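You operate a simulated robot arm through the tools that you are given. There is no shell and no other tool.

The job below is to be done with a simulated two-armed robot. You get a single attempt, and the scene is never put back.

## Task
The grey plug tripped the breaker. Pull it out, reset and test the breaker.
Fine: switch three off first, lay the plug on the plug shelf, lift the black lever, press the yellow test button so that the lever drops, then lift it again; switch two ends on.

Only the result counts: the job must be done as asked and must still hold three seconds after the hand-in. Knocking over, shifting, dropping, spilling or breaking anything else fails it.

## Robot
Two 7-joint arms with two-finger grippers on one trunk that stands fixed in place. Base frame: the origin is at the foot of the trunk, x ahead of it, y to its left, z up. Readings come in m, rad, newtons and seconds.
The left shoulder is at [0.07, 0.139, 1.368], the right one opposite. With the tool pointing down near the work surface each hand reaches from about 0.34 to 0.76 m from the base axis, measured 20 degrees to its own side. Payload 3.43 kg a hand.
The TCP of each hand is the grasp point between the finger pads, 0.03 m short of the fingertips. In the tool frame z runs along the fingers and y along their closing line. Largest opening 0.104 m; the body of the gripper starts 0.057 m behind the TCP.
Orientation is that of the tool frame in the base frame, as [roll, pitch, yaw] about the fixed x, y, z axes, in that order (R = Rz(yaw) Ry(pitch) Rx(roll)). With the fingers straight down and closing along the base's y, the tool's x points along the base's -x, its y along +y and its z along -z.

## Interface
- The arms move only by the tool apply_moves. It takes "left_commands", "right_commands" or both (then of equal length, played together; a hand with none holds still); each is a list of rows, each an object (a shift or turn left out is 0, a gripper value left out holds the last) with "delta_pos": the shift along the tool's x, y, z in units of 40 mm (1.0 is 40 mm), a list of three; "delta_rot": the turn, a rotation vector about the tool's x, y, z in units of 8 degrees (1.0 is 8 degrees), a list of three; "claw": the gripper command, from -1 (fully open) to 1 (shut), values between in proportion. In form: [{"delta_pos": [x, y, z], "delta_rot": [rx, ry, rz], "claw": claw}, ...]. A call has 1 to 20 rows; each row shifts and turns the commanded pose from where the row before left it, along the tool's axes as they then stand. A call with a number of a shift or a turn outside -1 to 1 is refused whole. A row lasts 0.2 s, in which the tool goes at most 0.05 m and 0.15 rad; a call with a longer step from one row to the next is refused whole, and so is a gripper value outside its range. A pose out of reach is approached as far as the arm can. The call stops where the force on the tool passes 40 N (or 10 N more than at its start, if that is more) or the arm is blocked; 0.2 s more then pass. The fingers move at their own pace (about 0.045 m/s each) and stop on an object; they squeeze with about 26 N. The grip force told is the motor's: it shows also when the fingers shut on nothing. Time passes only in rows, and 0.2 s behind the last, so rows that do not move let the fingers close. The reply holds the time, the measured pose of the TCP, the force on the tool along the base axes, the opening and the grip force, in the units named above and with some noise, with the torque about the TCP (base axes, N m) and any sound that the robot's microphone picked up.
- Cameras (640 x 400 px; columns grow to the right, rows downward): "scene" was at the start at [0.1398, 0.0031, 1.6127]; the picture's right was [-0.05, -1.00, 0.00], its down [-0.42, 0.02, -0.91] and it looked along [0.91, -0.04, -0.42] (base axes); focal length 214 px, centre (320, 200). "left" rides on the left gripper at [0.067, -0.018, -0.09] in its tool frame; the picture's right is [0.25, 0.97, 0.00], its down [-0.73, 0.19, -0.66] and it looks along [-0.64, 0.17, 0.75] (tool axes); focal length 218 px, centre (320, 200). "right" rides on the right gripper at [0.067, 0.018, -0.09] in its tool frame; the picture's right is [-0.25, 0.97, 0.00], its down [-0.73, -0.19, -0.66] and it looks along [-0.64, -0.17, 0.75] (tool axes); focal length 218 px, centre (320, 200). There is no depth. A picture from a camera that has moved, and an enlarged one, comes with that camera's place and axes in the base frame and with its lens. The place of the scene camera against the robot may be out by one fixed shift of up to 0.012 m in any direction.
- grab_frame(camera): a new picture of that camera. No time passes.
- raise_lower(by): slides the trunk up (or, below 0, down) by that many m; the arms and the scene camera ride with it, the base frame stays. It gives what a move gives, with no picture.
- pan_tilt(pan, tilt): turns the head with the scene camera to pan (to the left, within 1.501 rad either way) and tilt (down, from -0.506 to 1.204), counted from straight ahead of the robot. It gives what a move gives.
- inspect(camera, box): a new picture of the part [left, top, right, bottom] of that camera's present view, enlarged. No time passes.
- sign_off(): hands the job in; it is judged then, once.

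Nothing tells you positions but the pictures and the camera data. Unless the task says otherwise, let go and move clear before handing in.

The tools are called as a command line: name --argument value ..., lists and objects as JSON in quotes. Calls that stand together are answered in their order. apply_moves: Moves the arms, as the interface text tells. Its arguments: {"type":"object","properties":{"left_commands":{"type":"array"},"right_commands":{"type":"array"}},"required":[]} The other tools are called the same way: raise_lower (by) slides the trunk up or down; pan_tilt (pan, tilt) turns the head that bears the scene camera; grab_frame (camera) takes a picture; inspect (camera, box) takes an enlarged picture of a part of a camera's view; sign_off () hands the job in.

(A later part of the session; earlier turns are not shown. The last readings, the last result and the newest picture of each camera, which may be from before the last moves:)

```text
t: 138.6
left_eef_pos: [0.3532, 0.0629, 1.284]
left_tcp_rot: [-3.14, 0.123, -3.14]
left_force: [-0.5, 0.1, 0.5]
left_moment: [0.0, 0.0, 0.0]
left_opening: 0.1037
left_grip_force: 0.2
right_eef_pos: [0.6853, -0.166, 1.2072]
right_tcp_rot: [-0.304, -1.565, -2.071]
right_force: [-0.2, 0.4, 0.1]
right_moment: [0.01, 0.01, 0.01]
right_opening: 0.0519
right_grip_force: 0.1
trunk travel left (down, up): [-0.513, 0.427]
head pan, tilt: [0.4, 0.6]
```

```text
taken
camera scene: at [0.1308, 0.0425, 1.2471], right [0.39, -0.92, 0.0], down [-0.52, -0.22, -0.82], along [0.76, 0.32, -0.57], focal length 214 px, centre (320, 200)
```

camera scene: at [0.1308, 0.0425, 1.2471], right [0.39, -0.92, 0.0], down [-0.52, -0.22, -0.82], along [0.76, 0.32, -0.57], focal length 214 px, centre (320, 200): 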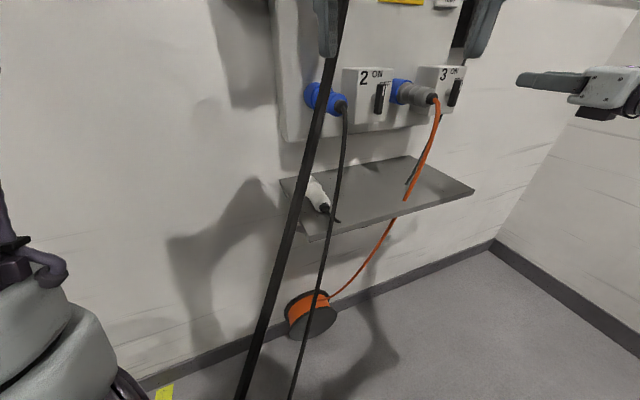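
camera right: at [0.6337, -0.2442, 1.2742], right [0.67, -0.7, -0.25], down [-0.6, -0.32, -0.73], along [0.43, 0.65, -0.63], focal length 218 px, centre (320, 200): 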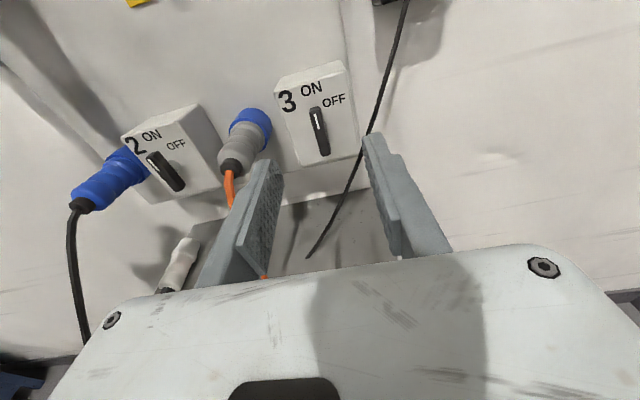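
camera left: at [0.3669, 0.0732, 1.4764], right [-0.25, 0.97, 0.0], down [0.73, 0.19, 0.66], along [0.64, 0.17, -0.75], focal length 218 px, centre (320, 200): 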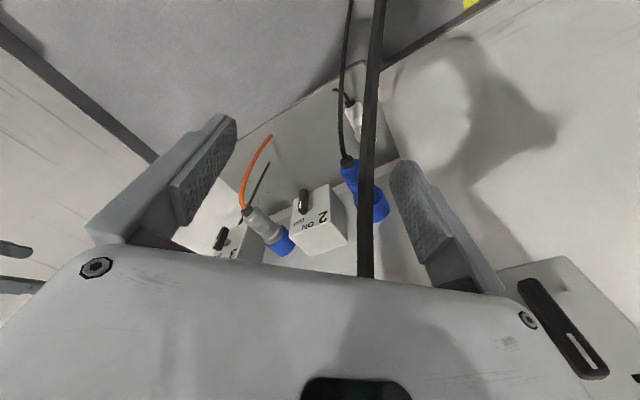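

Everything moves freely. A closer look at switch 3 and the plug from here.

inspect --camera "right" --box '[200, 50, 400, 200]'

```text
2.67 times, centred on (300, 125) of right
camera zoom: at [0.6337, -0.2442, 1.2742], right [0.67, -0.7, -0.25], down [-0.6, -0.32, -0.73], along [0.43, 0.65, -0.63], focal length 582 px, centre (373, 400)
```

zoom: 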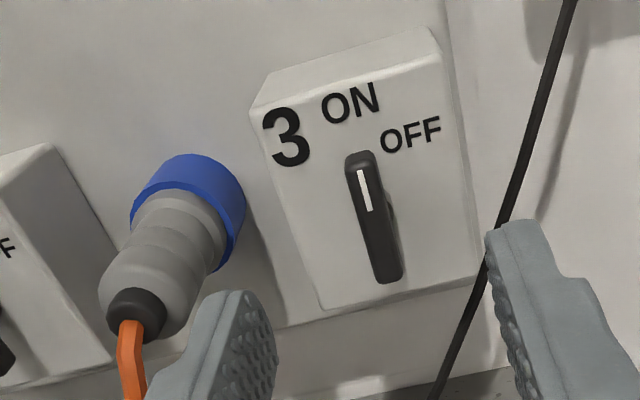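

Switch 3 is at ON, mark up, with OFF 45° to the right. I move to about 8 cm in front of its handle.

apply_moves --right_commands '[{"delta_pos": [-0.56, -0.11, 0.84]}, {"delta_pos": [-0.56, -0.11, 0.84]}]'

grab_frame --camera "right"

```text
t: 139.2
left_eef_pos: [0.3539, 0.0641, 1.284]
left_tcp_rot: [-3.141, 0.124, -3.14]
left_force: [0.0, -0.2, 0.0]
left_moment: [-0.02, 0.0, -0.02]
left_opening: 0.1041
left_grip_force: 0.1
right_eef_pos: [0.7295, -0.1148, 1.1621]
right_tcp_rot: [-0.273, -1.567, -2.102]
right_force: [0.1, 0.2, 0.1]
right_moment: [0.01, 0.01, -0.02]
right_opening: 0.052
right_grip_force: 0.1
trunk travel left (down, up): [-0.513, 0.427]
head pan, tilt: [0.4, 0.6]
```

```text
taken
camera right: at [0.6784, -0.1913, 1.2284], right [0.67, -0.7, -0.25], down [-0.6, -0.32, -0.73], along [0.43, 0.65, -0.63], focal length 218 px, centre (320, 200)
```

right: 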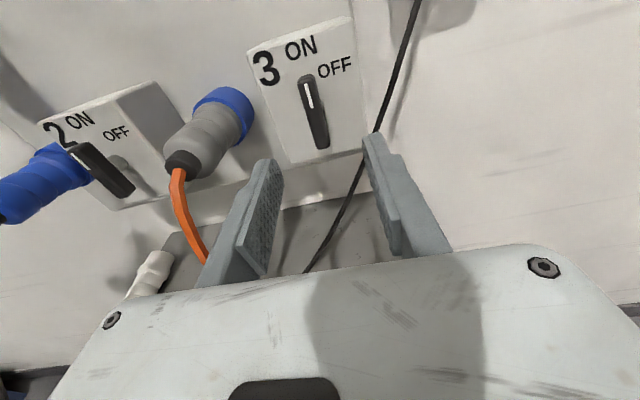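

Aligned within a few millimetres (handle at u≈0.591, z≈1.165). I advance with open fingers so they straddle the handle, stopping short of the box face.

apply_moves --right_commands '[{"delta_pos": [0.03, -0.02, 0.5]}, {"delta_pos": [0.03, -0.02, 0.5]}, {"delta_pos": [0.02, 0, 0.5]}, {"delta_pos": [0, 0, 0.45]}]'

grab_frame --camera "right"

inspect --camera "right" --box '[220, 60, 420, 220]'

```text
t: 140.2
left_eef_pos: [0.3519, 0.0635, 1.2828]
left_tcp_rot: [3.141, 0.123, -3.141]
left_force: [-0.2, -1.7, -0.6]
left_moment: [-0.04, 0.01, -0.02]
left_opening: 0.1038
left_grip_force: 0.1
right_eef_pos: [0.7806, -0.0599, 1.1674]
right_tcp_rot: [-0.081, -1.567, -2.292]
right_force: [0.6, -1.0, -0.2]
right_moment: [-0.02, -0.01, 0.03]
right_opening: 0.0519
right_grip_force: 0.1
trunk travel left (down, up): [-0.513, 0.427]
head pan, tilt: [0.4, 0.6]
```

```text
taken
camera right: at [0.7286, -0.1365, 1.2332], right [0.67, -0.69, -0.25], down [-0.6, -0.32, -0.73], along [0.43, 0.65, -0.63], focal length 218 px, centre (320, 200)
```

right: 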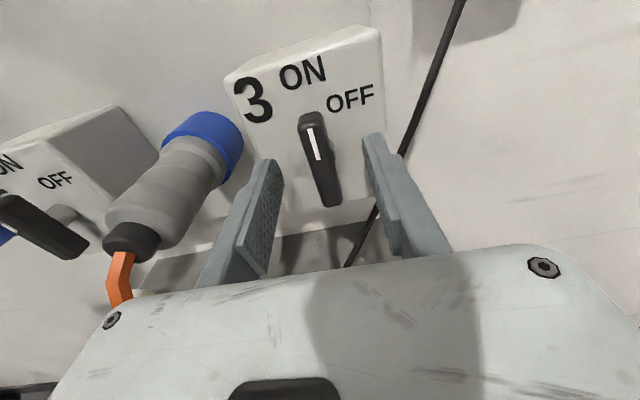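

```text
2.50 times, centred on (320, 140) of right
camera zoom: at [0.7286, -0.1365, 1.2332], right [0.67, -0.69, -0.25], down [-0.6, -0.32, -0.73], along [0.43, 0.65, -0.63], focal length 546 px, centre (320, 350)
```

zoom: 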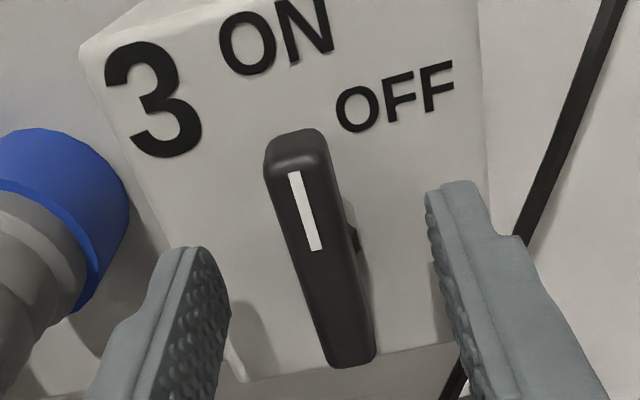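

The fingers straddle the handle. A further 1 cm in, then close on it.

apply_moves --right_commands '[{"delta_pos": [0, 0, 0.25]}, {"claw": 1.0}, {"claw": 1.0}, {"claw": 1.0}, {"claw": 1.0}]'

inspect --camera "right" --box '[220, 60, 420, 220]'

```text
t: 141.4
left_eef_pos: [0.3516, 0.0626, 1.2844]
left_tcp_rot: [3.141, 0.124, -3.141]
left_force: [0.5, -0.9, -0.1]
left_moment: [0.0, 0.02, 0.01]
left_opening: 0.104
left_grip_force: 0.0
right_eef_pos: [0.7859, -0.0552, 1.1683]
right_tcp_rot: [-0.236, -1.564, -2.137]
right_force: [1.6, -2.6, 1.6]
right_moment: [-0.11, 0.1, 0.6]
right_opening: 0.0139
right_grip_force: 45.2
trunk travel left (down, up): [-0.513, 0.427]
head pan, tilt: [0.4, 0.6]
```

```text
2.50 times, centred on (320, 140) of right
camera zoom: at [0.7354, -0.1315, 1.2343], right [0.67, -0.69, -0.25], down [-0.6, -0.32, -0.73], along [0.43, 0.65, -0.63], focal length 546 px, centre (320, 350)
```

zoom: 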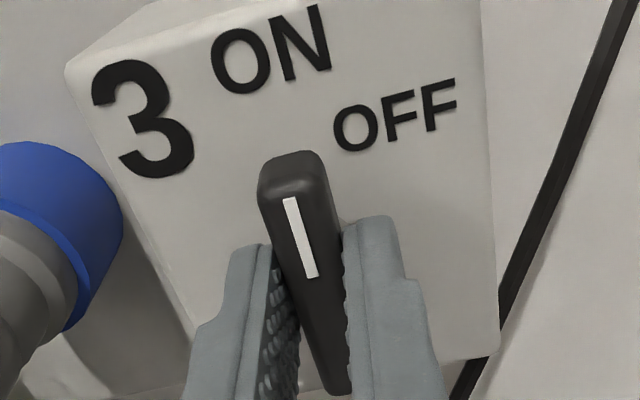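

Gripped (14 mm). Now I turn it 45° clockwise toward OFF.

apply_moves --right_commands '[{"delta_rot": [0, 0, 0.8]}, {"delta_rot": [0, 0, 0.8]}, {"delta_rot": [0, 0, 0.8]}, {"delta_rot": [0, 0, 0.8]}, {"delta_rot": [0, 0, 0.8]}, {"delta_rot": [0, 0, 0.8]}, {"delta_rot": [0, 0, 0.8]}]'

grab_frame --camera "right"

grab_frame --camera "scene"

```text
t: 143.0
left_eef_pos: [0.3511, 0.0601, 1.2839]
left_tcp_rot: [-3.141, 0.124, -3.14]
left_force: [-0.2, 0.7, 0.1]
left_moment: [0.01, 0.03, -0.02]
left_opening: 0.1041
left_grip_force: 0.1
right_eef_pos: [0.7877, -0.0563, 1.1661]
right_tcp_rot: [-1.565, -0.784, -0.809]
right_force: [3.7, -9.2, 0.5]
right_moment: [-0.24, 0.19, 0.82]
right_opening: 0.0138
right_grip_force: 45.2
trunk travel left (down, up): [-0.513, 0.427]
head pan, tilt: [0.4, 0.6]
```

```text
taken
camera right: at [0.7663, -0.1633, 1.2012], right [0.35, -0.36, -0.86], down [-0.92, 0.01, -0.38], along [0.15, 0.93, -0.33], focal length 218 px, centre (320, 200)
```

right: 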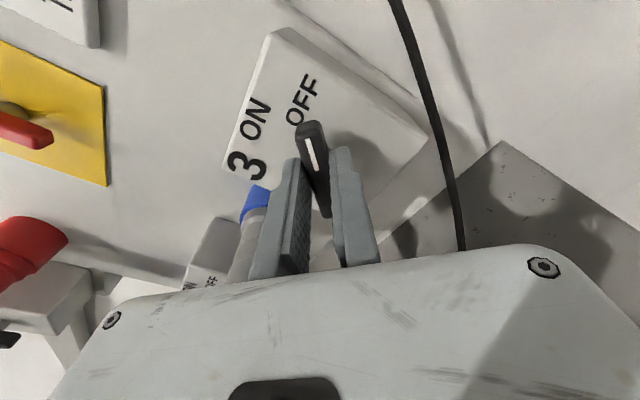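

```text
taken
camera scene: at [0.1302, 0.0395, 1.2472], right [0.39, -0.92, 0.0], down [-0.52, -0.22, -0.82], along [0.76, 0.32, -0.57], focal length 214 px, centre (320, 200)
```

scene: 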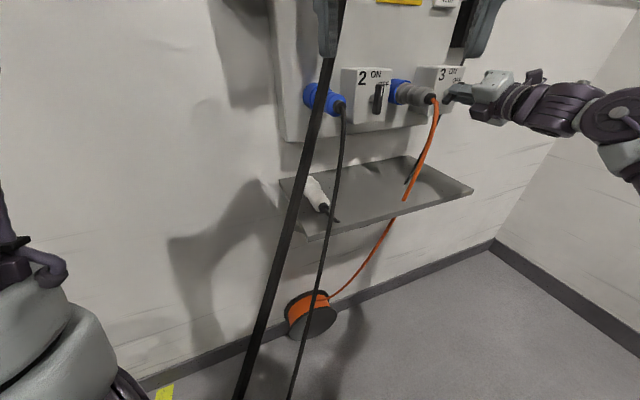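

The handle now points at OFF. I'll nudge a few degrees further to check it is at its stop, then see.

apply_moves --right_commands '[{"delta_rot": [0, 0, 0.5]}, {"delta_rot": [0, 0, 0]}]'

inspect --camera "right" --box '[200, 20, 440, 220]'

```text
t: 143.6
left_eef_pos: [0.3532, 0.0607, 1.2834]
left_tcp_rot: [-3.141, 0.124, 3.141]
left_force: [0.0, 0.5, -0.1]
left_moment: [0.01, 0.02, 0.03]
left_opening: 0.1042
left_grip_force: 0.0
right_eef_pos: [0.7878, -0.0546, 1.1668]
right_tcp_rot: [-1.562, -0.714, -0.808]
right_force: [5.6, -8.5, 1.9]
right_moment: [-0.03, 0.02, 0.45]
right_opening: 0.0138
right_grip_force: 45.0
trunk travel left (down, up): [-0.513, 0.427]
head pan, tilt: [0.4, 0.6]
```

```text
2.00 times, centred on (320, 120) of right
camera zoom: at [0.7679, -0.165, 1.1969], right [0.31, -0.32, -0.9], down [-0.94, 0.03, -0.34], along [0.14, 0.95, -0.29], focal length 436 px, centre (320, 360)
```

zoom: 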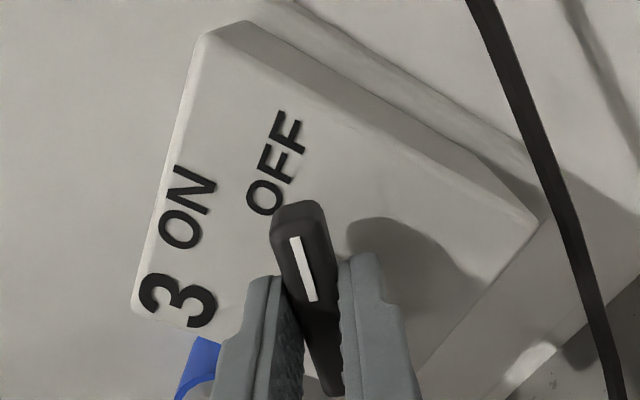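

No stop yet at about 49°. I'll continue in small increments until I feel the end stop.

apply_moves --right_commands '[{"delta_rot": [0, 0, 0.5]}, {"delta_rot": [0, 0, 0.5]}, {"delta_rot": [0, 0, 0]}]'

inspect --camera "right" --box '[200, 20, 440, 220]'

```text
t: 144.4
left_eef_pos: [0.3527, 0.0613, 1.2841]
left_tcp_rot: [-3.141, 0.124, 3.141]
left_force: [-0.7, -0.5, 0.1]
left_moment: [-0.05, -0.04, 0.02]
left_opening: 0.1038
left_grip_force: 0.0
right_eef_pos: [0.7884, -0.0568, 1.1683]
right_tcp_rot: [-1.565, -0.577, -0.807]
right_force: [3.4, -8.7, -2.7]
right_moment: [0.34, -0.29, -0.35]
right_opening: 0.0138
right_grip_force: 45.0
trunk travel left (down, up): [-0.513, 0.427]
head pan, tilt: [0.4, 0.6]
```

```text
2.00 times, centred on (320, 120) of right
camera zoom: at [0.7708, -0.1678, 1.1877], right [0.22, -0.22, -0.95], down [-0.97, 0.06, -0.24], along [0.11, 0.97, -0.2], focal length 436 px, centre (320, 360)
```

zoom: 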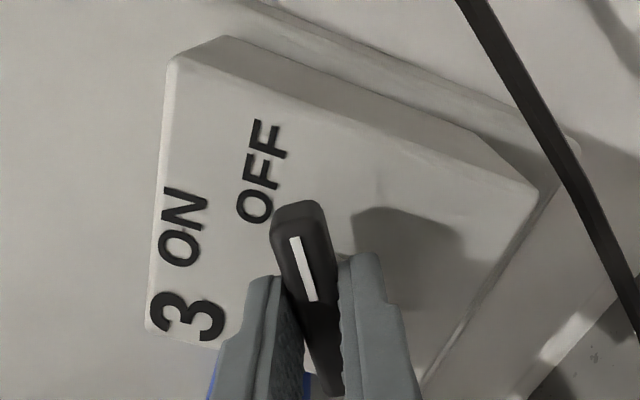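

Still no resistance at about 57°. Continuing in small steps.

apply_moves --right_commands '[{"delta_rot": [0, 0, 0.5]}, {"delta_rot": [0, 0, 0.5]}, {"delta_rot": [0, 0, 0.5]}, {"delta_rot": [0, 0, 0]}]'

inspect --camera "right" --box '[200, 20, 440, 220]'

```text
t: 145.4
left_eef_pos: [0.3526, 0.0588, 1.2838]
left_tcp_rot: [3.14, 0.125, 3.141]
left_force: [0.1, -0.2, 0.7]
left_moment: [0.02, -0.02, 0.02]
left_opening: 0.104
left_grip_force: 0.1
right_eef_pos: [0.7891, -0.0558, 1.1659]
right_tcp_rot: [-1.568, -0.364, -0.803]
right_force: [-1.8, -12.7, -8.1]
right_moment: [-0.19, 0.15, 0.47]
right_opening: 0.0137
right_grip_force: 45.3
trunk travel left (down, up): [-0.513, 0.427]
head pan, tilt: [0.4, 0.6]
```

```text
2.00 times, centred on (320, 120) of right
camera zoom: at [0.7732, -0.1702, 1.1729], right [0.08, -0.08, -0.99], down [-0.99, 0.08, -0.08], along [0.09, 0.99, -0.07], focal length 436 px, centre (320, 360)
```

zoom: 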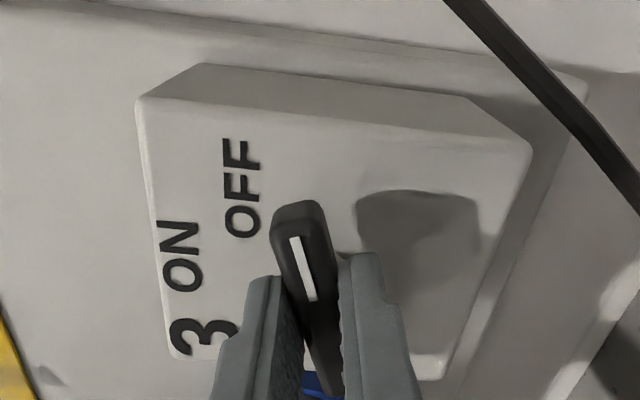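

About 69° and still turning freely with only small side load. I'll continue toward 90° in small steps, watching forces.

apply_moves --right_commands '[{"delta_rot": [0, 0, 0.5]}, {"delta_rot": [0, 0, 0.5]}, {"delta_rot": [0, 0, 0]}]'

inspect --camera "right" --box '[200, 20, 440, 220]'

inspect --camera "scene" --box '[320, 40, 560, 190]'

```text
t: 146.2
left_eef_pos: [0.3524, 0.061, 1.2832]
left_tcp_rot: [3.141, 0.123, 3.141]
left_force: [0.7, -0.9, -0.9]
left_moment: [0.0, -0.01, -0.01]
left_opening: 0.1039
left_grip_force: 0.0
right_eef_pos: [0.7892, -0.0562, 1.1643]
right_tcp_rot: [-1.568, -0.224, -0.804]
right_force: [-0.3, -10.5, -11.2]
right_moment: [-0.02, 0.08, -0.73]
right_opening: 0.0137
right_grip_force: 45.3
trunk travel left (down, up): [-0.513, 0.427]
head pan, tilt: [0.4, 0.6]
```

```text
2.00 times, centred on (320, 120) of right
camera zoom: at [0.7736, -0.1705, 1.1629], right [-0.02, 0.02, -1.0], down [-1.0, 0.09, 0.02], along [0.09, 1.0, 0.02], focal length 436 px, centre (320, 360)
```

zoom: 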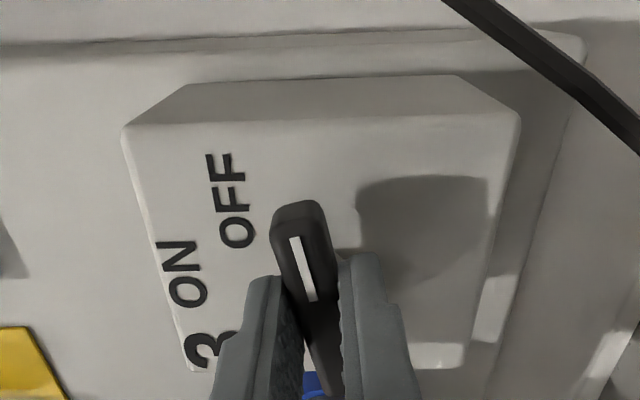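

```text
2.67 times, centred on (440, 115) of scene
camera zoom: at [0.131, 0.0393, 1.2471], right [0.39, -0.92, 0.0], down [-0.52, -0.22, -0.82], along [0.76, 0.32, -0.57], focal length 572 px, centre (0, 427)
```

zoom: 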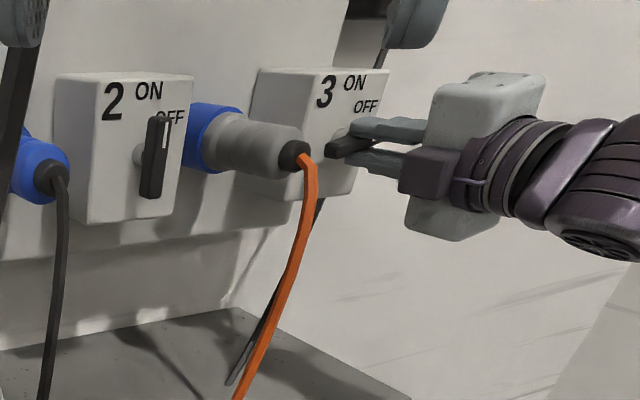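

At 77° now, side load about 15 N. I'll ease the tool a little with that force and go on to 90°.

apply_moves --right_commands '[{"delta_rot": [0, 0, 0.5], "delta_pos": [0.03, 0.03, 0]}, {"delta_rot": [0, 0, 0.5], "delta_pos": [0.0, 0.03, 0]}, {"delta_rot": [0, 0, 0.5]}, {"delta_rot": [0, 0, 0]}]'

inspect --camera "right" --box '[200, 20, 440, 220]'

```text
t: 147.2
left_eef_pos: [0.3533, 0.061, 1.2841]
left_tcp_rot: [-3.14, 0.123, -3.141]
left_force: [0.0, -0.4, 0.4]
left_moment: [-0.01, 0.0, 0.0]
left_opening: 0.1041
left_grip_force: 0.1
right_eef_pos: [0.7889, -0.0571, 1.1652]
right_tcp_rot: [-1.565, -0.017, -0.803]
right_force: [-4.7, -9.3, -11.7]
right_moment: [-0.35, 0.32, -0.44]
right_opening: 0.0139
right_grip_force: 45.3
trunk travel left (down, up): [-0.513, 0.427]
head pan, tilt: [0.4, 0.6]
```

```text
2.00 times, centred on (320, 120) of right
camera zoom: at [0.7725, -0.1691, 1.1478], right [-0.16, 0.17, -0.97], down [-0.98, 0.07, 0.17], along [0.1, 0.98, 0.16], focal length 436 px, centre (320, 360)
```

zoom: 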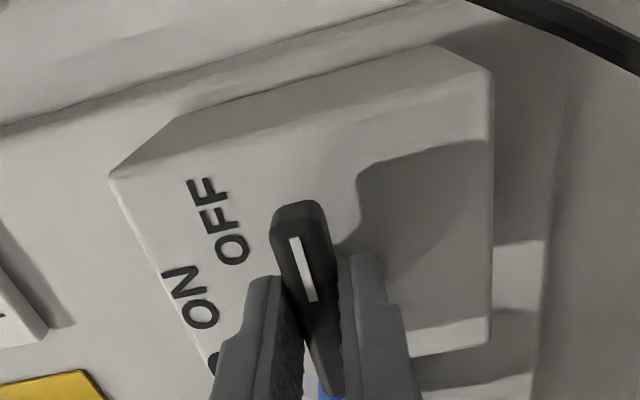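

Now 89°. One more small step tells whether 90° is the end stop.

apply_moves --right_commands '[{"delta_rot": [0, 0, 0.5]}, {"delta_rot": [0, 0, 0.5]}, {"delta_rot": [0, 0, 0]}]'

inspect --camera "right" --box '[200, 20, 440, 220]'

```text
t: 148.0
left_eef_pos: [0.351, 0.0617, 1.2835]
left_tcp_rot: [-3.141, 0.124, 3.141]
left_force: [1.2, 1.0, 0.6]
left_moment: [0.02, -0.01, 0.02]
left_opening: 0.1039
left_grip_force: 0.1
right_eef_pos: [0.7901, -0.057, 1.1654]
right_tcp_rot: [-1.565, 0.122, -0.803]
right_force: [-7.0, -11.0, -12.6]
right_moment: [-1.39, -0.46, -0.04]
right_opening: 0.0161
right_grip_force: 44.8
trunk travel left (down, up): [-0.513, 0.427]
head pan, tilt: [0.4, 0.6]
```

```text
2.00 times, centred on (320, 120) of right
camera zoom: at [0.7705, -0.1674, 1.1385], right [-0.25, 0.27, -0.93], down [-0.96, 0.05, 0.27], along [0.12, 0.96, 0.25], focal length 436 px, centre (320, 360)
```

zoom: 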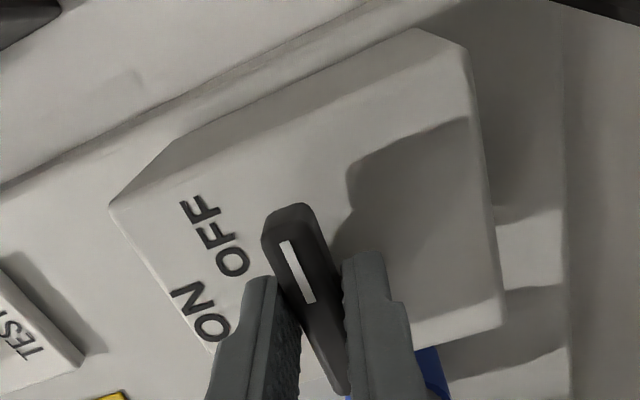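

The end stop is at 90° (torque −1.3 N·m and the pads started to slip), so the switch is fully off. I ease back, open the fingers and retreat.

apply_moves --right_commands '[{"delta_rot": [0, 0, -0.8]}, {"claw": 0.0}, {"claw": 0.0}, {"claw": 0.0}, {"delta_pos": [0, 0, -0.5]}, {"delta_pos": [0, 0, -0.7]}, {"delta_pos": [0, 0, -0.8]}]'

grab_frame --camera "scene"

inspect --camera "scene" --box '[320, 40, 560, 190]'

```text
t: 149.6
left_eef_pos: [0.3506, 0.0611, 1.2834]
left_tcp_rot: [3.14, 0.127, -3.141]
left_force: [-0.5, -0.5, 0.5]
left_moment: [0.04, -0.01, 0.01]
left_opening: 0.1039
left_grip_force: 0.1
right_eef_pos: [0.7294, -0.1111, 1.1658]
right_tcp_rot: [-1.564, 0.007, -0.803]
right_force: [-0.1, -0.5, 0.0]
right_moment: [0.02, -0.03, -0.03]
right_opening: 0.0519
right_grip_force: 0.0
trunk travel left (down, up): [-0.513, 0.427]
head pan, tilt: [0.4, 0.6]
```

```text
taken
camera scene: at [0.1284, 0.0406, 1.2474], right [0.39, -0.92, 0.0], down [-0.52, -0.22, -0.83], along [0.76, 0.32, -0.56], focal length 214 px, centre (320, 200)
```

scene: 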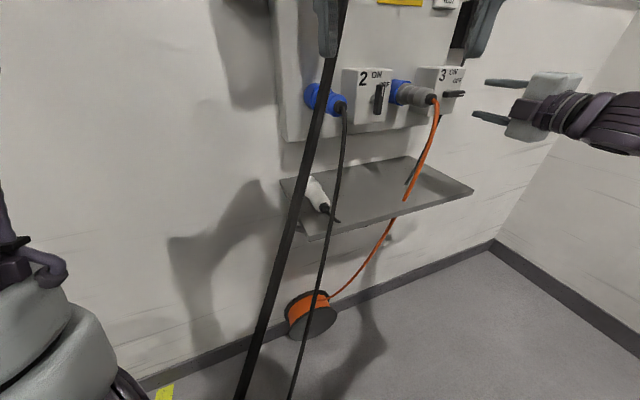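

```text
2.67 times, centred on (440, 115) of scene
camera zoom: at [0.1284, 0.0406, 1.2474], right [0.39, -0.92, 0.0], down [-0.52, -0.22, -0.83], along [0.76, 0.32, -0.56], focal length 572 px, centre (0, 427)
```

zoom: 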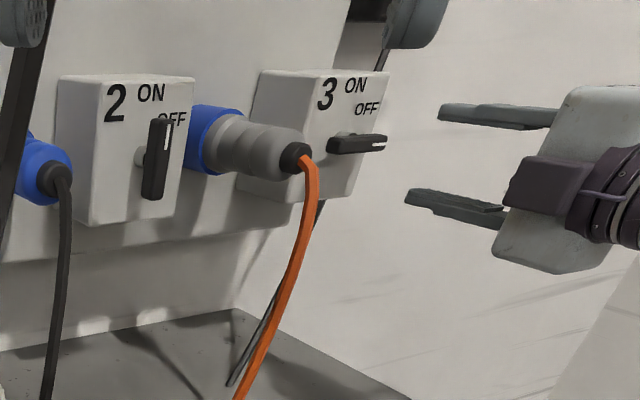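

Switch 3 is clearly off (handle horizontal) and switch 2 is still on. I'll roll the hand back so the fingers close horizontally (the cable can then hang between them), and move over in front of the grey plug with a wider opening.

apply_moves --right_commands '[{"delta_pos": [0, 0, -0.3], "delta_rot": [0, 0, -0.94]}, {"delta_rot": [0, 0, -0.94]}, {"delta_rot": [0, 0, -0.94]}, {"delta_rot": [0, 0, -0.94]}, {"delta_rot": [0, 0, -0.94]}, {"delta_rot": [0, 0, -0.94]}, {"delta_rot": [0, 0, -0.94]}, {"delta_rot": [0, 0, -0.94]}, {"delta_rot": [0, 0, -0.94]}, {"delta_rot": [0, 0, -0.94]}, {"delta_rot": [0, 0, -0.94]}, {"delta_rot": [0, 0, -0.94]}]'

grab_frame --camera "right"

```text
t: 152.2
left_eef_pos: [0.3505, 0.0634, 1.2848]
left_tcp_rot: [-3.14, 0.123, -3.14]
left_force: [-0.3, 0.3, -0.1]
left_moment: [-0.03, 0.0, -0.02]
left_opening: 0.104
left_grip_force: 0.1
right_eef_pos: [0.7226, -0.1193, 1.1662]
right_tcp_rot: [-0.308, -1.566, -2.064]
right_force: [-0.2, -0.2, 0.7]
right_moment: [0.03, 0.0, 0.01]
right_opening: 0.0522
right_grip_force: 0.0
trunk travel left (down, up): [-0.513, 0.427]
head pan, tilt: [0.4, 0.6]
```

```text
taken
camera right: at [0.6704, -0.1958, 1.2317], right [0.67, -0.69, -0.25], down [-0.6, -0.32, -0.73], along [0.43, 0.65, -0.63], focal length 218 px, centre (320, 200)
```

right: 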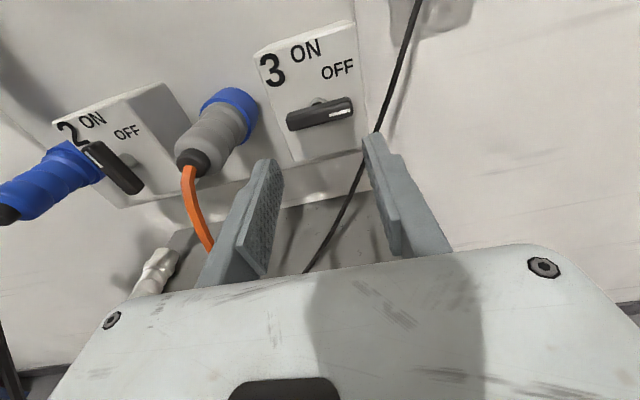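

Switch 3 reads OFF. Now slide left 11 cm to line up with the plug, opening to about 7 cm.

apply_moves --right_commands '[{"delta_pos": [-0.05, -0.92, 0], "claw": -0.4}, {"delta_pos": [-0.05, -0.92, 0]}, {"delta_pos": [-0.05, -0.92, 0]}]'

grab_frame --camera "right"

grab_frame --camera "scene"

```text
t: 153.0
left_eef_pos: [0.3507, 0.0633, 1.2844]
left_tcp_rot: [-3.139, 0.126, -3.141]
left_force: [-0.7, 0.4, -0.6]
left_moment: [-0.03, -0.02, 0.01]
left_opening: 0.1041
left_grip_force: 0.1
right_eef_pos: [0.644, -0.0378, 1.1609]
right_tcp_rot: [-0.571, -1.564, -1.803]
right_force: [0.1, 0.9, 0.8]
right_moment: [0.0, 0.0, 0.04]
right_opening: 0.0726
right_grip_force: 0.1
trunk travel left (down, up): [-0.513, 0.427]
head pan, tilt: [0.4, 0.6]
```

```text
taken
camera right: at [0.5943, -0.1153, 1.2273], right [0.67, -0.69, -0.26], down [-0.6, -0.32, -0.73], along [0.43, 0.65, -0.63], focal length 218 px, centre (320, 200)
```

right: 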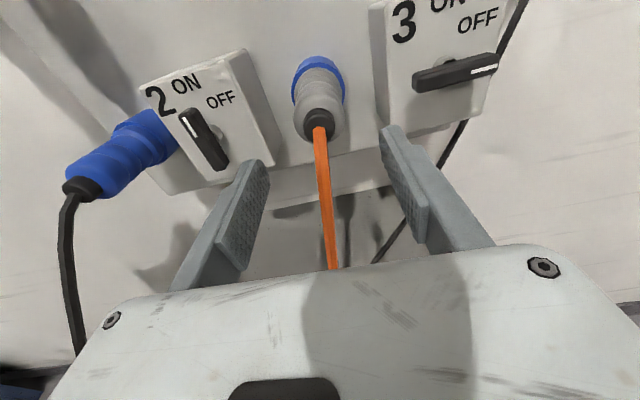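

```text
taken
camera scene: at [0.1288, 0.0426, 1.2473], right [0.39, -0.92, 0.0], down [-0.52, -0.22, -0.82], along [0.76, 0.32, -0.57], focal length 214 px, centre (320, 200)
```

scene: 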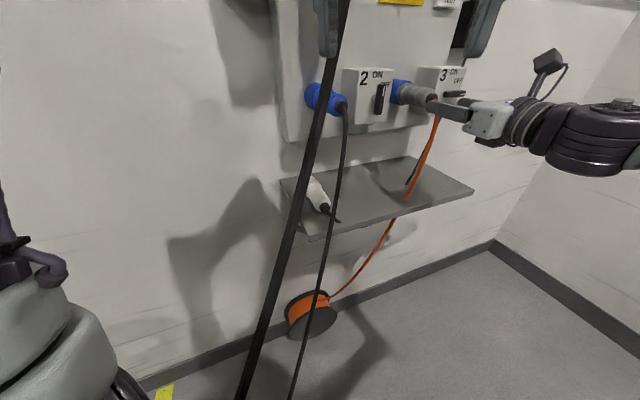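

Well lined up; the plug's collar is about 4 mm to the right of the hand's centre. I'll zoom in to check clearances to the boxes on both sides.

inspect --camera "right" --box '[130, 20, 510, 260]'

```text
1.67 times, centred on (320, 140) of right
camera zoom: at [0.5943, -0.1153, 1.2273], right [0.67, -0.69, -0.26], down [-0.6, -0.32, -0.73], along [0.43, 0.65, -0.63], focal length 364 px, centre (320, 300)
```

zoom: 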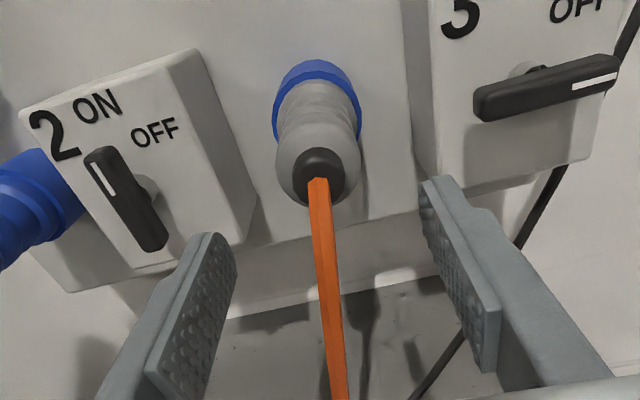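

Clearances are about 2 cm on each side. I advance so the pads sit around the grey body.

apply_moves --right_commands '[{"delta_pos": [0.01, 0.03, 0.65]}, {"delta_pos": [0.01, 0.03, 0.65]}, {"delta_pos": [0.01, 0.03, 0.65]}, {"delta_pos": [0, 0, 0.65]}]'

grab_frame --camera "right"

inspect --camera "scene" --box '[320, 40, 560, 190]'

```text
t: 154.0
left_eef_pos: [0.3529, 0.064, 1.2833]
left_tcp_rot: [-3.138, 0.124, -3.141]
left_force: [-0.7, -0.2, 0.0]
left_moment: [-0.01, 0.04, 0.0]
left_opening: 0.104
left_grip_force: 0.0
right_eef_pos: [0.7218, 0.0331, 1.1614]
right_tcp_rot: [-0.593, -1.566, -1.78]
right_force: [0.3, -0.1, -0.4]
right_moment: [0.0, 0.02, 0.0]
right_opening: 0.0728
right_grip_force: 0.2
trunk travel left (down, up): [-0.513, 0.427]
head pan, tilt: [0.4, 0.6]
```

```text
taken
camera right: at [0.6712, -0.045, 1.2275], right [0.67, -0.69, -0.26], down [-0.6, -0.32, -0.73], along [0.43, 0.65, -0.63], focal length 218 px, centre (320, 200)
```

right: 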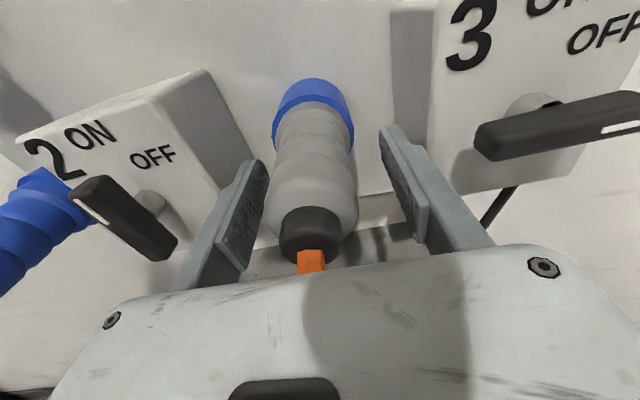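

```text
2.67 times, centred on (440, 115) of scene
camera zoom: at [0.1297, 0.043, 1.2471], right [0.39, -0.92, 0.0], down [-0.52, -0.22, -0.82], along [0.76, 0.32, -0.57], focal length 572 px, centre (0, 427)
```

zoom: 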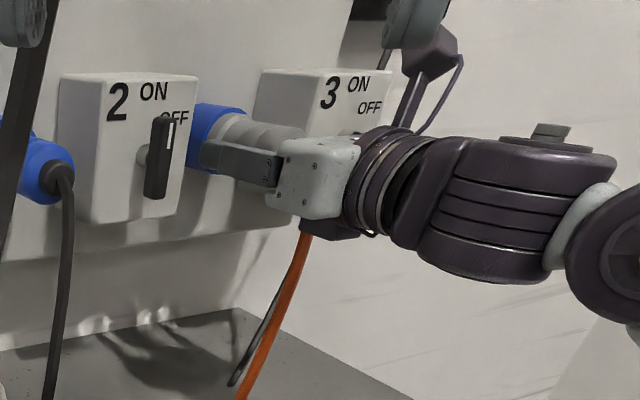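

The fingers are on either side of the grey body. Closing.

apply_moves --right_commands '[{"claw": 1.0}, {"claw": 1.0}, {"claw": 1.0}, {"claw": 1.0}]'

inspect --camera "right" --box '[200, 60, 440, 280]'

```text
t: 155.0
left_eef_pos: [0.3505, 0.0657, 1.2834]
left_tcp_rot: [-3.138, 0.127, -3.14]
left_force: [0.2, 0.0, 0.6]
left_moment: [0.02, 0.01, 0.0]
left_opening: 0.1041
left_grip_force: 0.1
right_eef_pos: [0.7201, 0.034, 1.1613]
right_tcp_rot: [-0.28, -1.567, -2.092]
right_force: [-4.1, 8.4, 0.1]
right_moment: [0.04, -0.02, 0.78]
right_opening: 0.0395
right_grip_force: 26.2
trunk travel left (down, up): [-0.513, 0.427]
head pan, tilt: [0.4, 0.6]
```

```text
1.82 times, centred on (320, 170) of right
camera zoom: at [0.6691, -0.0429, 1.2282], right [0.68, -0.69, -0.25], down [-0.6, -0.32, -0.73], along [0.43, 0.65, -0.63], focal length 397 px, centre (320, 254)
```

zoom: 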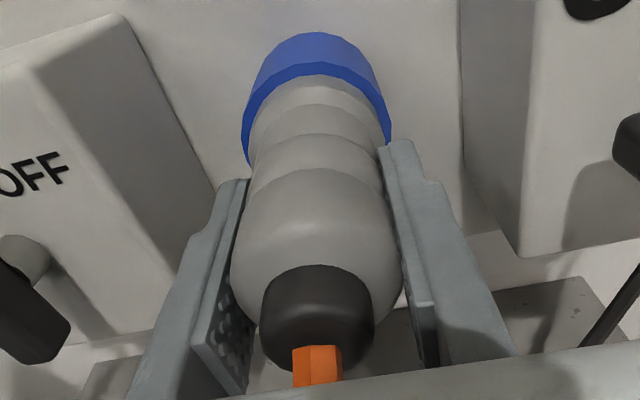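

Holding the plug (39.5 mm). There's about 9 N of side load, so I shift 2 mm left to centre, then start pulling straight out slowly.

apply_moves --right_commands '[{"delta_pos": [0, -0.06, 0], "claw": 1.0}, {"delta_pos": [0, 0, -0.15]}, {"delta_pos": [0, 0, -0.15]}, {"delta_pos": [0, 0, -0.15]}]'

inspect --camera "right" --box '[200, 60, 440, 280]'

```text
t: 156.0
left_eef_pos: [0.3504, 0.0633, 1.2835]
left_tcp_rot: [-3.138, 0.126, -3.14]
left_force: [0.3, 0.0, -0.6]
left_moment: [0.03, 0.02, -0.03]
left_opening: 0.1043
left_grip_force: 0.1
right_eef_pos: [0.7064, 0.0188, 1.162]
right_tcp_rot: [-0.584, -1.567, -1.79]
right_force: [-4.6, 5.7, -0.4]
right_moment: [-0.15, 0.04, 0.5]
right_opening: 0.0395
right_grip_force: 25.6
trunk travel left (down, up): [-0.513, 0.427]
head pan, tilt: [0.4, 0.6]
```

```text
1.82 times, centred on (320, 170) of right
camera zoom: at [0.6555, -0.0581, 1.2282], right [0.67, -0.7, -0.26], down [-0.6, -0.32, -0.73], along [0.43, 0.65, -0.63], focal length 397 px, centre (320, 254)
```

zoom: 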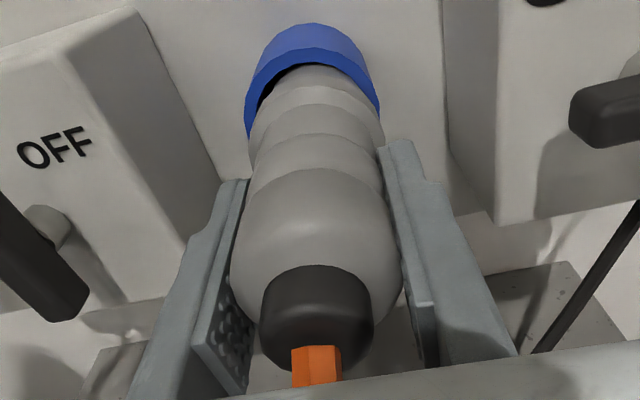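

The plug is sliding out of the blue socket with little force. Continuing the straight pull.

apply_moves --right_commands '[{"delta_pos": [0, 0, -0.3], "claw": 1.0}, {"delta_pos": [0, 0, -0.3]}, {"delta_pos": [0, 0, -0.3]}, {"delta_pos": [0, 0, -0.3]}, {"delta_pos": [0, 0, -0.3]}]'

grab_frame --camera "right"

grab_frame --camera "scene"

```text
t: 157.2
left_eef_pos: [0.3506, 0.0628, 1.2836]
left_tcp_rot: [-3.14, 0.124, -3.139]
left_force: [1.1, 0.0, 0.3]
left_moment: [-0.02, -0.01, -0.02]
left_opening: 0.1039
left_grip_force: 0.1
right_eef_pos: [0.6639, -0.0221, 1.1613]
right_tcp_rot: [-0.532, -1.564, -1.839]
right_force: [-0.3, 0.5, 0.1]
right_moment: [-0.07, 0.09, 0.02]
right_opening: 0.0394
right_grip_force: 26.3
trunk travel left (down, up): [-0.513, 0.427]
head pan, tilt: [0.4, 0.6]
```

```text
taken
camera right: at [0.6123, -0.0991, 1.2279], right [0.67, -0.69, -0.26], down [-0.6, -0.31, -0.73], along [0.43, 0.65, -0.63], focal length 218 px, centre (320, 200)
```

right: 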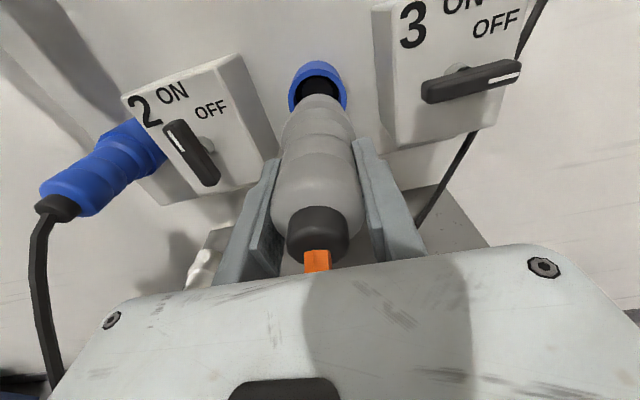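

```text
taken
camera scene: at [0.129, 0.0413, 1.2473], right [0.39, -0.92, 0.0], down [-0.52, -0.22, -0.83], along [0.76, 0.32, -0.56], focal length 214 px, centre (320, 200)
```

scene: 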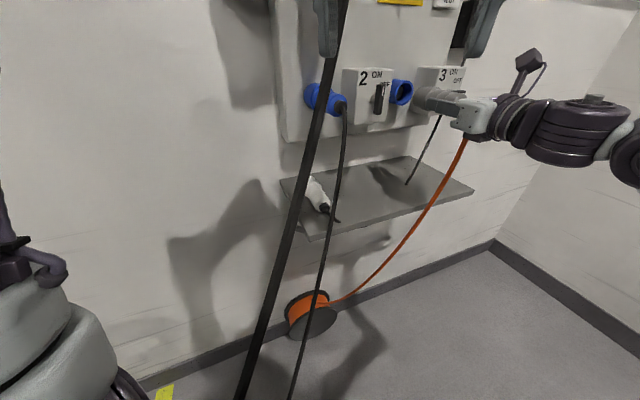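

The plug is fully out. The shelf top is at about z = 0.963 with its front edge roughly 0.41 out along the normal; the lamp cord meets it near u = 0.51, so I'll lay the plug a bit left of that, at u ≈ 0.42. First back, left and down in small steps.

apply_moves --right_commands '[{"delta_pos": [-0.3, -0.3, -0.4], "claw": 1.0}, {"delta_pos": [-0.6, -0.5, -0.3]}, {"delta_pos": [-0.7, -0.5, 0]}, {"delta_pos": [-0.7, -0.3, 0]}]'

grab_frame --camera "right"

grab_frame --camera "scene"

```text
t: 158.2
left_eef_pos: [0.352, 0.0628, 1.2833]
left_tcp_rot: [-3.141, 0.125, -3.14]
left_force: [-0.3, -0.3, -0.1]
left_moment: [0.02, 0.0, -0.03]
left_opening: 0.104
left_grip_force: 0.1
right_eef_pos: [0.5995, 0.0039, 1.069]
right_tcp_rot: [-0.654, -1.565, -1.718]
right_force: [0.6, -0.6, -0.2]
right_moment: [-0.03, 0.06, 0.0]
right_opening: 0.0393
right_grip_force: 26.0
trunk travel left (down, up): [-0.513, 0.427]
head pan, tilt: [0.4, 0.6]
```

```text
taken
camera right: at [0.549, -0.0724, 1.1358], right [0.67, -0.69, -0.26], down [-0.6, -0.31, -0.73], along [0.43, 0.65, -0.63], focal length 218 px, centre (320, 200)
```

right: 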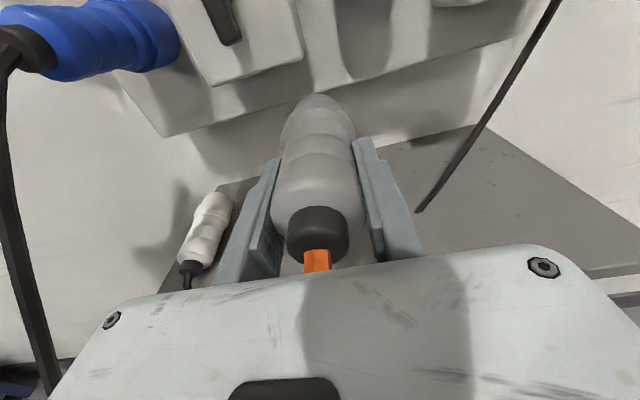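

```text
taken
camera scene: at [0.1297, 0.0413, 1.2473], right [0.39, -0.92, 0.0], down [-0.52, -0.22, -0.82], along [0.76, 0.32, -0.57], focal length 214 px, centre (320, 200)
```

scene: 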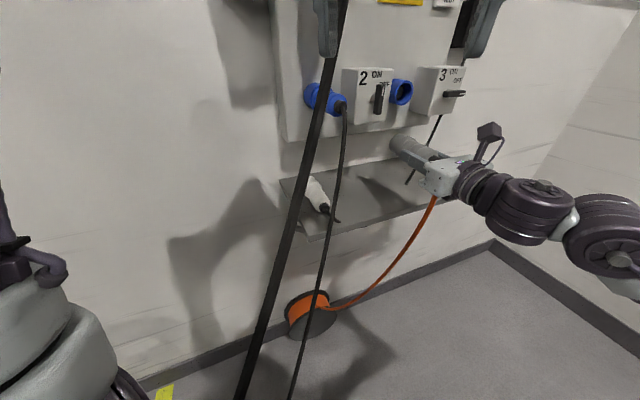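

Held level above the shelf at u ≈ 0.418, clear of the white plug and the lamp cord. Now forward over the shelf and down to about 1 cm above it.

apply_moves --right_commands '[{"delta_pos": [-0.6, 0, 0.4], "claw": 1.0}, {"delta_pos": [-0.6, 0, 0.4]}, {"delta_pos": [-0.5, 0, 0.35]}]'

grab_frame --camera "right"

inspect --camera "scene" --box '[270, 110, 530, 280]'

```text
t: 159.0
left_eef_pos: [0.3516, 0.0627, 1.284]
left_tcp_rot: [-3.14, 0.123, -3.14]
left_force: [0.2, 0.8, 0.0]
left_moment: [0.0, 0.01, -0.02]
left_opening: 0.1042
left_grip_force: 0.0
right_eef_pos: [0.6332, 0.0377, 1.0009]
right_tcp_rot: [-0.746, -1.565, -1.625]
right_force: [0.6, -0.4, -0.2]
right_moment: [-0.07, 0.02, -0.02]
right_opening: 0.0394
right_grip_force: 25.8
trunk travel left (down, up): [-0.513, 0.427]
head pan, tilt: [0.4, 0.6]
```

```text
taken
camera right: at [0.5824, -0.0388, 1.0682], right [0.67, -0.69, -0.26], down [-0.6, -0.32, -0.73], along [0.43, 0.65, -0.63], focal length 218 px, centre (320, 200)
```

right: 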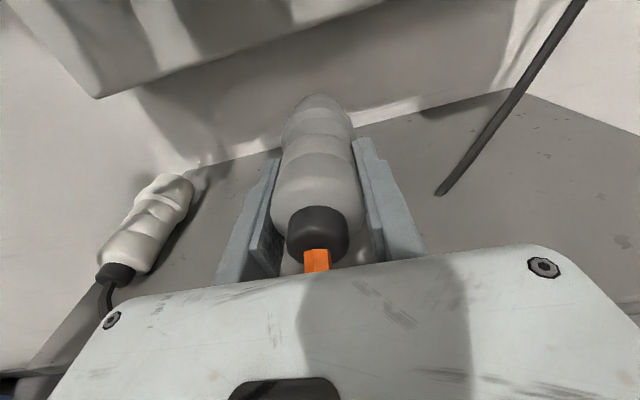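

```text
2.35 times, centred on (400, 195) of scene
camera zoom: at [0.1299, 0.042, 1.2472], right [0.39, -0.92, 0.0], down [-0.52, -0.22, -0.82], along [0.76, 0.32, -0.57], focal length 505 px, centre (132, 212)
```

zoom: 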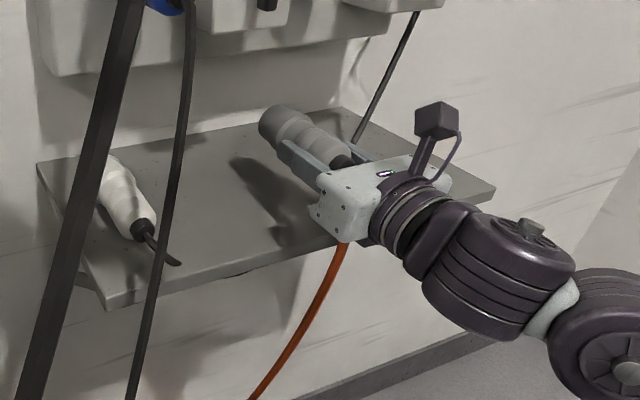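

The plug is over the shelf, about 1–2 cm up. I lower in 4 mm steps and watch the vertical force.

apply_moves --right_commands '[{"delta_pos": [-0.1, 0, 0], "claw": 1.0}, {"delta_pos": [-0.1, 0, 0]}]'

apply_moves --right_commands '[{"delta_pos": [-0.08, 0, 0], "claw": 1.0}]'

inspect --camera "scene" --box '[340, 140, 480, 240]'

```text
t: 159.6
left_eef_pos: [0.3515, 0.0627, 1.2845]
left_tcp_rot: [-3.14, 0.123, -3.139]
left_force: [-0.5, 0.1, -0.2]
left_moment: [0.03, -0.03, 0.0]
left_opening: 0.1039
left_grip_force: 0.1
right_eef_pos: [0.6337, 0.0381, 0.9939]
right_tcp_rot: [-0.743, -1.563, -1.631]
right_force: [0.2, 0.4, 0.0]
right_moment: [-0.01, 0.05, 0.02]
right_opening: 0.0394
right_grip_force: 26.2
trunk travel left (down, up): [-0.513, 0.427]
head pan, tilt: [0.4, 0.6]
```

```text
t: 160.0
left_eef_pos: [0.3521, 0.0633, 1.2837]
left_tcp_rot: [-3.14, 0.124, -3.14]
left_force: [-1.4, -0.6, -0.4]
left_moment: [0.01, -0.04, 0.01]
left_opening: 0.1042
left_grip_force: 0.1
right_eef_pos: [0.6329, 0.0387, 0.99]
right_tcp_rot: [-0.691, -1.566, -1.684]
right_force: [1.3, 0.2, 0.8]
right_moment: [-0.05, 0.05, -0.01]
right_opening: 0.0393
right_grip_force: 26.4
trunk travel left (down, up): [-0.513, 0.427]
head pan, tilt: [0.4, 0.6]
```

```text
4.00 times, centred on (410, 190) of scene
camera zoom: at [0.1296, 0.0417, 1.2472], right [0.39, -0.92, 0.0], down [-0.52, -0.22, -0.82], along [0.76, 0.32, -0.57], focal length 858 px, centre (-40, 240)
```

zoom: 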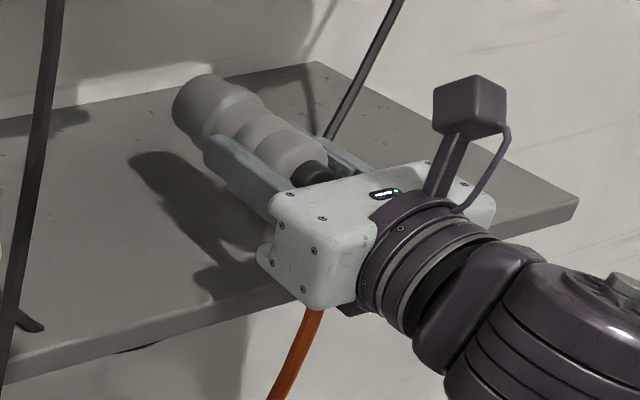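

No contact yet at z = 0.990. Continuing in 2–3 mm steps.

apply_moves --right_commands '[{"delta_pos": [-0.07, 0, 0], "claw": 1.0}]'

apply_moves --right_commands '[{"delta_pos": [-0.07, 0, 0], "claw": 1.0}]'

apply_moves --right_commands '[{"delta_pos": [-0.07, 0, 0], "claw": 1.0}]'

```text
t: 160.4
left_eef_pos: [0.3517, 0.063, 1.2835]
left_tcp_rot: [-3.139, 0.127, -3.14]
left_force: [-0.3, 0.0, 0.1]
left_moment: [0.01, -0.03, -0.01]
left_opening: 0.1037
left_grip_force: 0.0
right_eef_pos: [0.6341, 0.0383, 0.9879]
right_tcp_rot: [-0.6, -1.566, -1.772]
right_force: [-0.2, 0.0, -0.6]
right_moment: [-0.05, 0.02, -0.01]
right_opening: 0.0395
right_grip_force: 26.2
trunk travel left (down, up): [-0.513, 0.427]
head pan, tilt: [0.4, 0.6]
```

```text
t: 160.8
left_eef_pos: [0.3515, 0.0623, 1.2833]
left_tcp_rot: [-3.139, 0.124, -3.14]
left_force: [0.0, -0.1, -0.8]
left_moment: [-0.02, 0.0, 0.02]
left_opening: 0.1038
left_grip_force: 0.0
right_eef_pos: [0.6343, 0.0383, 0.9862]
right_tcp_rot: [-0.692, -1.564, -1.683]
right_force: [-0.2, 0.1, -0.9]
right_moment: [-0.03, 0.0, -0.02]
right_opening: 0.0392
right_grip_force: 25.9
trunk travel left (down, up): [-0.513, 0.427]
head pan, tilt: [0.4, 0.6]
```

```text
t: 161.2
left_eef_pos: [0.3532, 0.0622, 1.2844]
left_tcp_rot: [-3.139, 0.125, -3.14]
left_force: [0.0, 0.1, -0.1]
left_moment: [-0.02, 0.01, -0.01]
left_opening: 0.1038
left_grip_force: 0.1
right_eef_pos: [0.6336, 0.0375, 0.982]
right_tcp_rot: [-0.77, -1.565, -1.602]
right_force: [0.4, -0.4, -0.3]
right_moment: [-0.04, 0.08, -0.03]
right_opening: 0.0393
right_grip_force: 26.2
trunk travel left (down, up): [-0.513, 0.427]
head pan, tilt: [0.4, 0.6]
```

Still no contact at z = 0.982, so the shelf is a little lower than estimated. Checking the picture.

grab_frame --camera "right"

inspect --camera "scene" --box '[340, 140, 480, 240]'

```text
taken
camera right: at [0.5824, -0.04, 1.0486], right [0.67, -0.69, -0.26], down [-0.6, -0.31, -0.73], along [0.43, 0.65, -0.63], focal length 218 px, centre (320, 200)
```

right: 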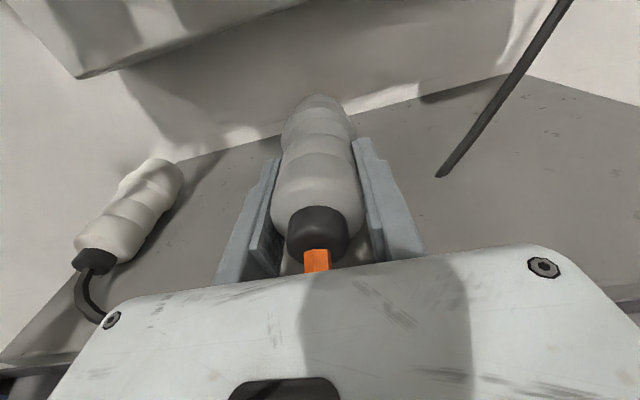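

```text
4.00 times, centred on (410, 190) of scene
camera zoom: at [0.1295, 0.0416, 1.2472], right [0.39, -0.92, 0.0], down [-0.52, -0.22, -0.82], along [0.76, 0.32, -0.57], focal length 858 px, centre (-40, 240)
```

zoom: 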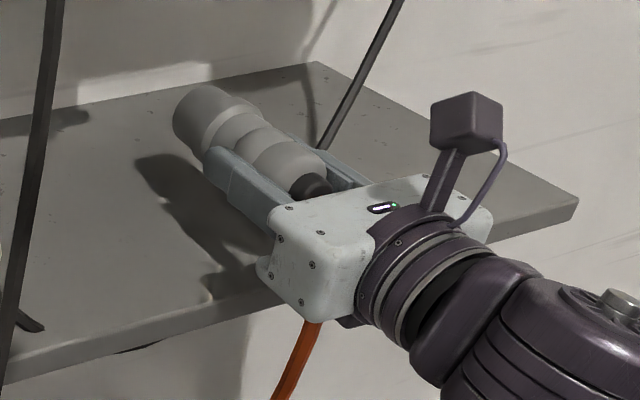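

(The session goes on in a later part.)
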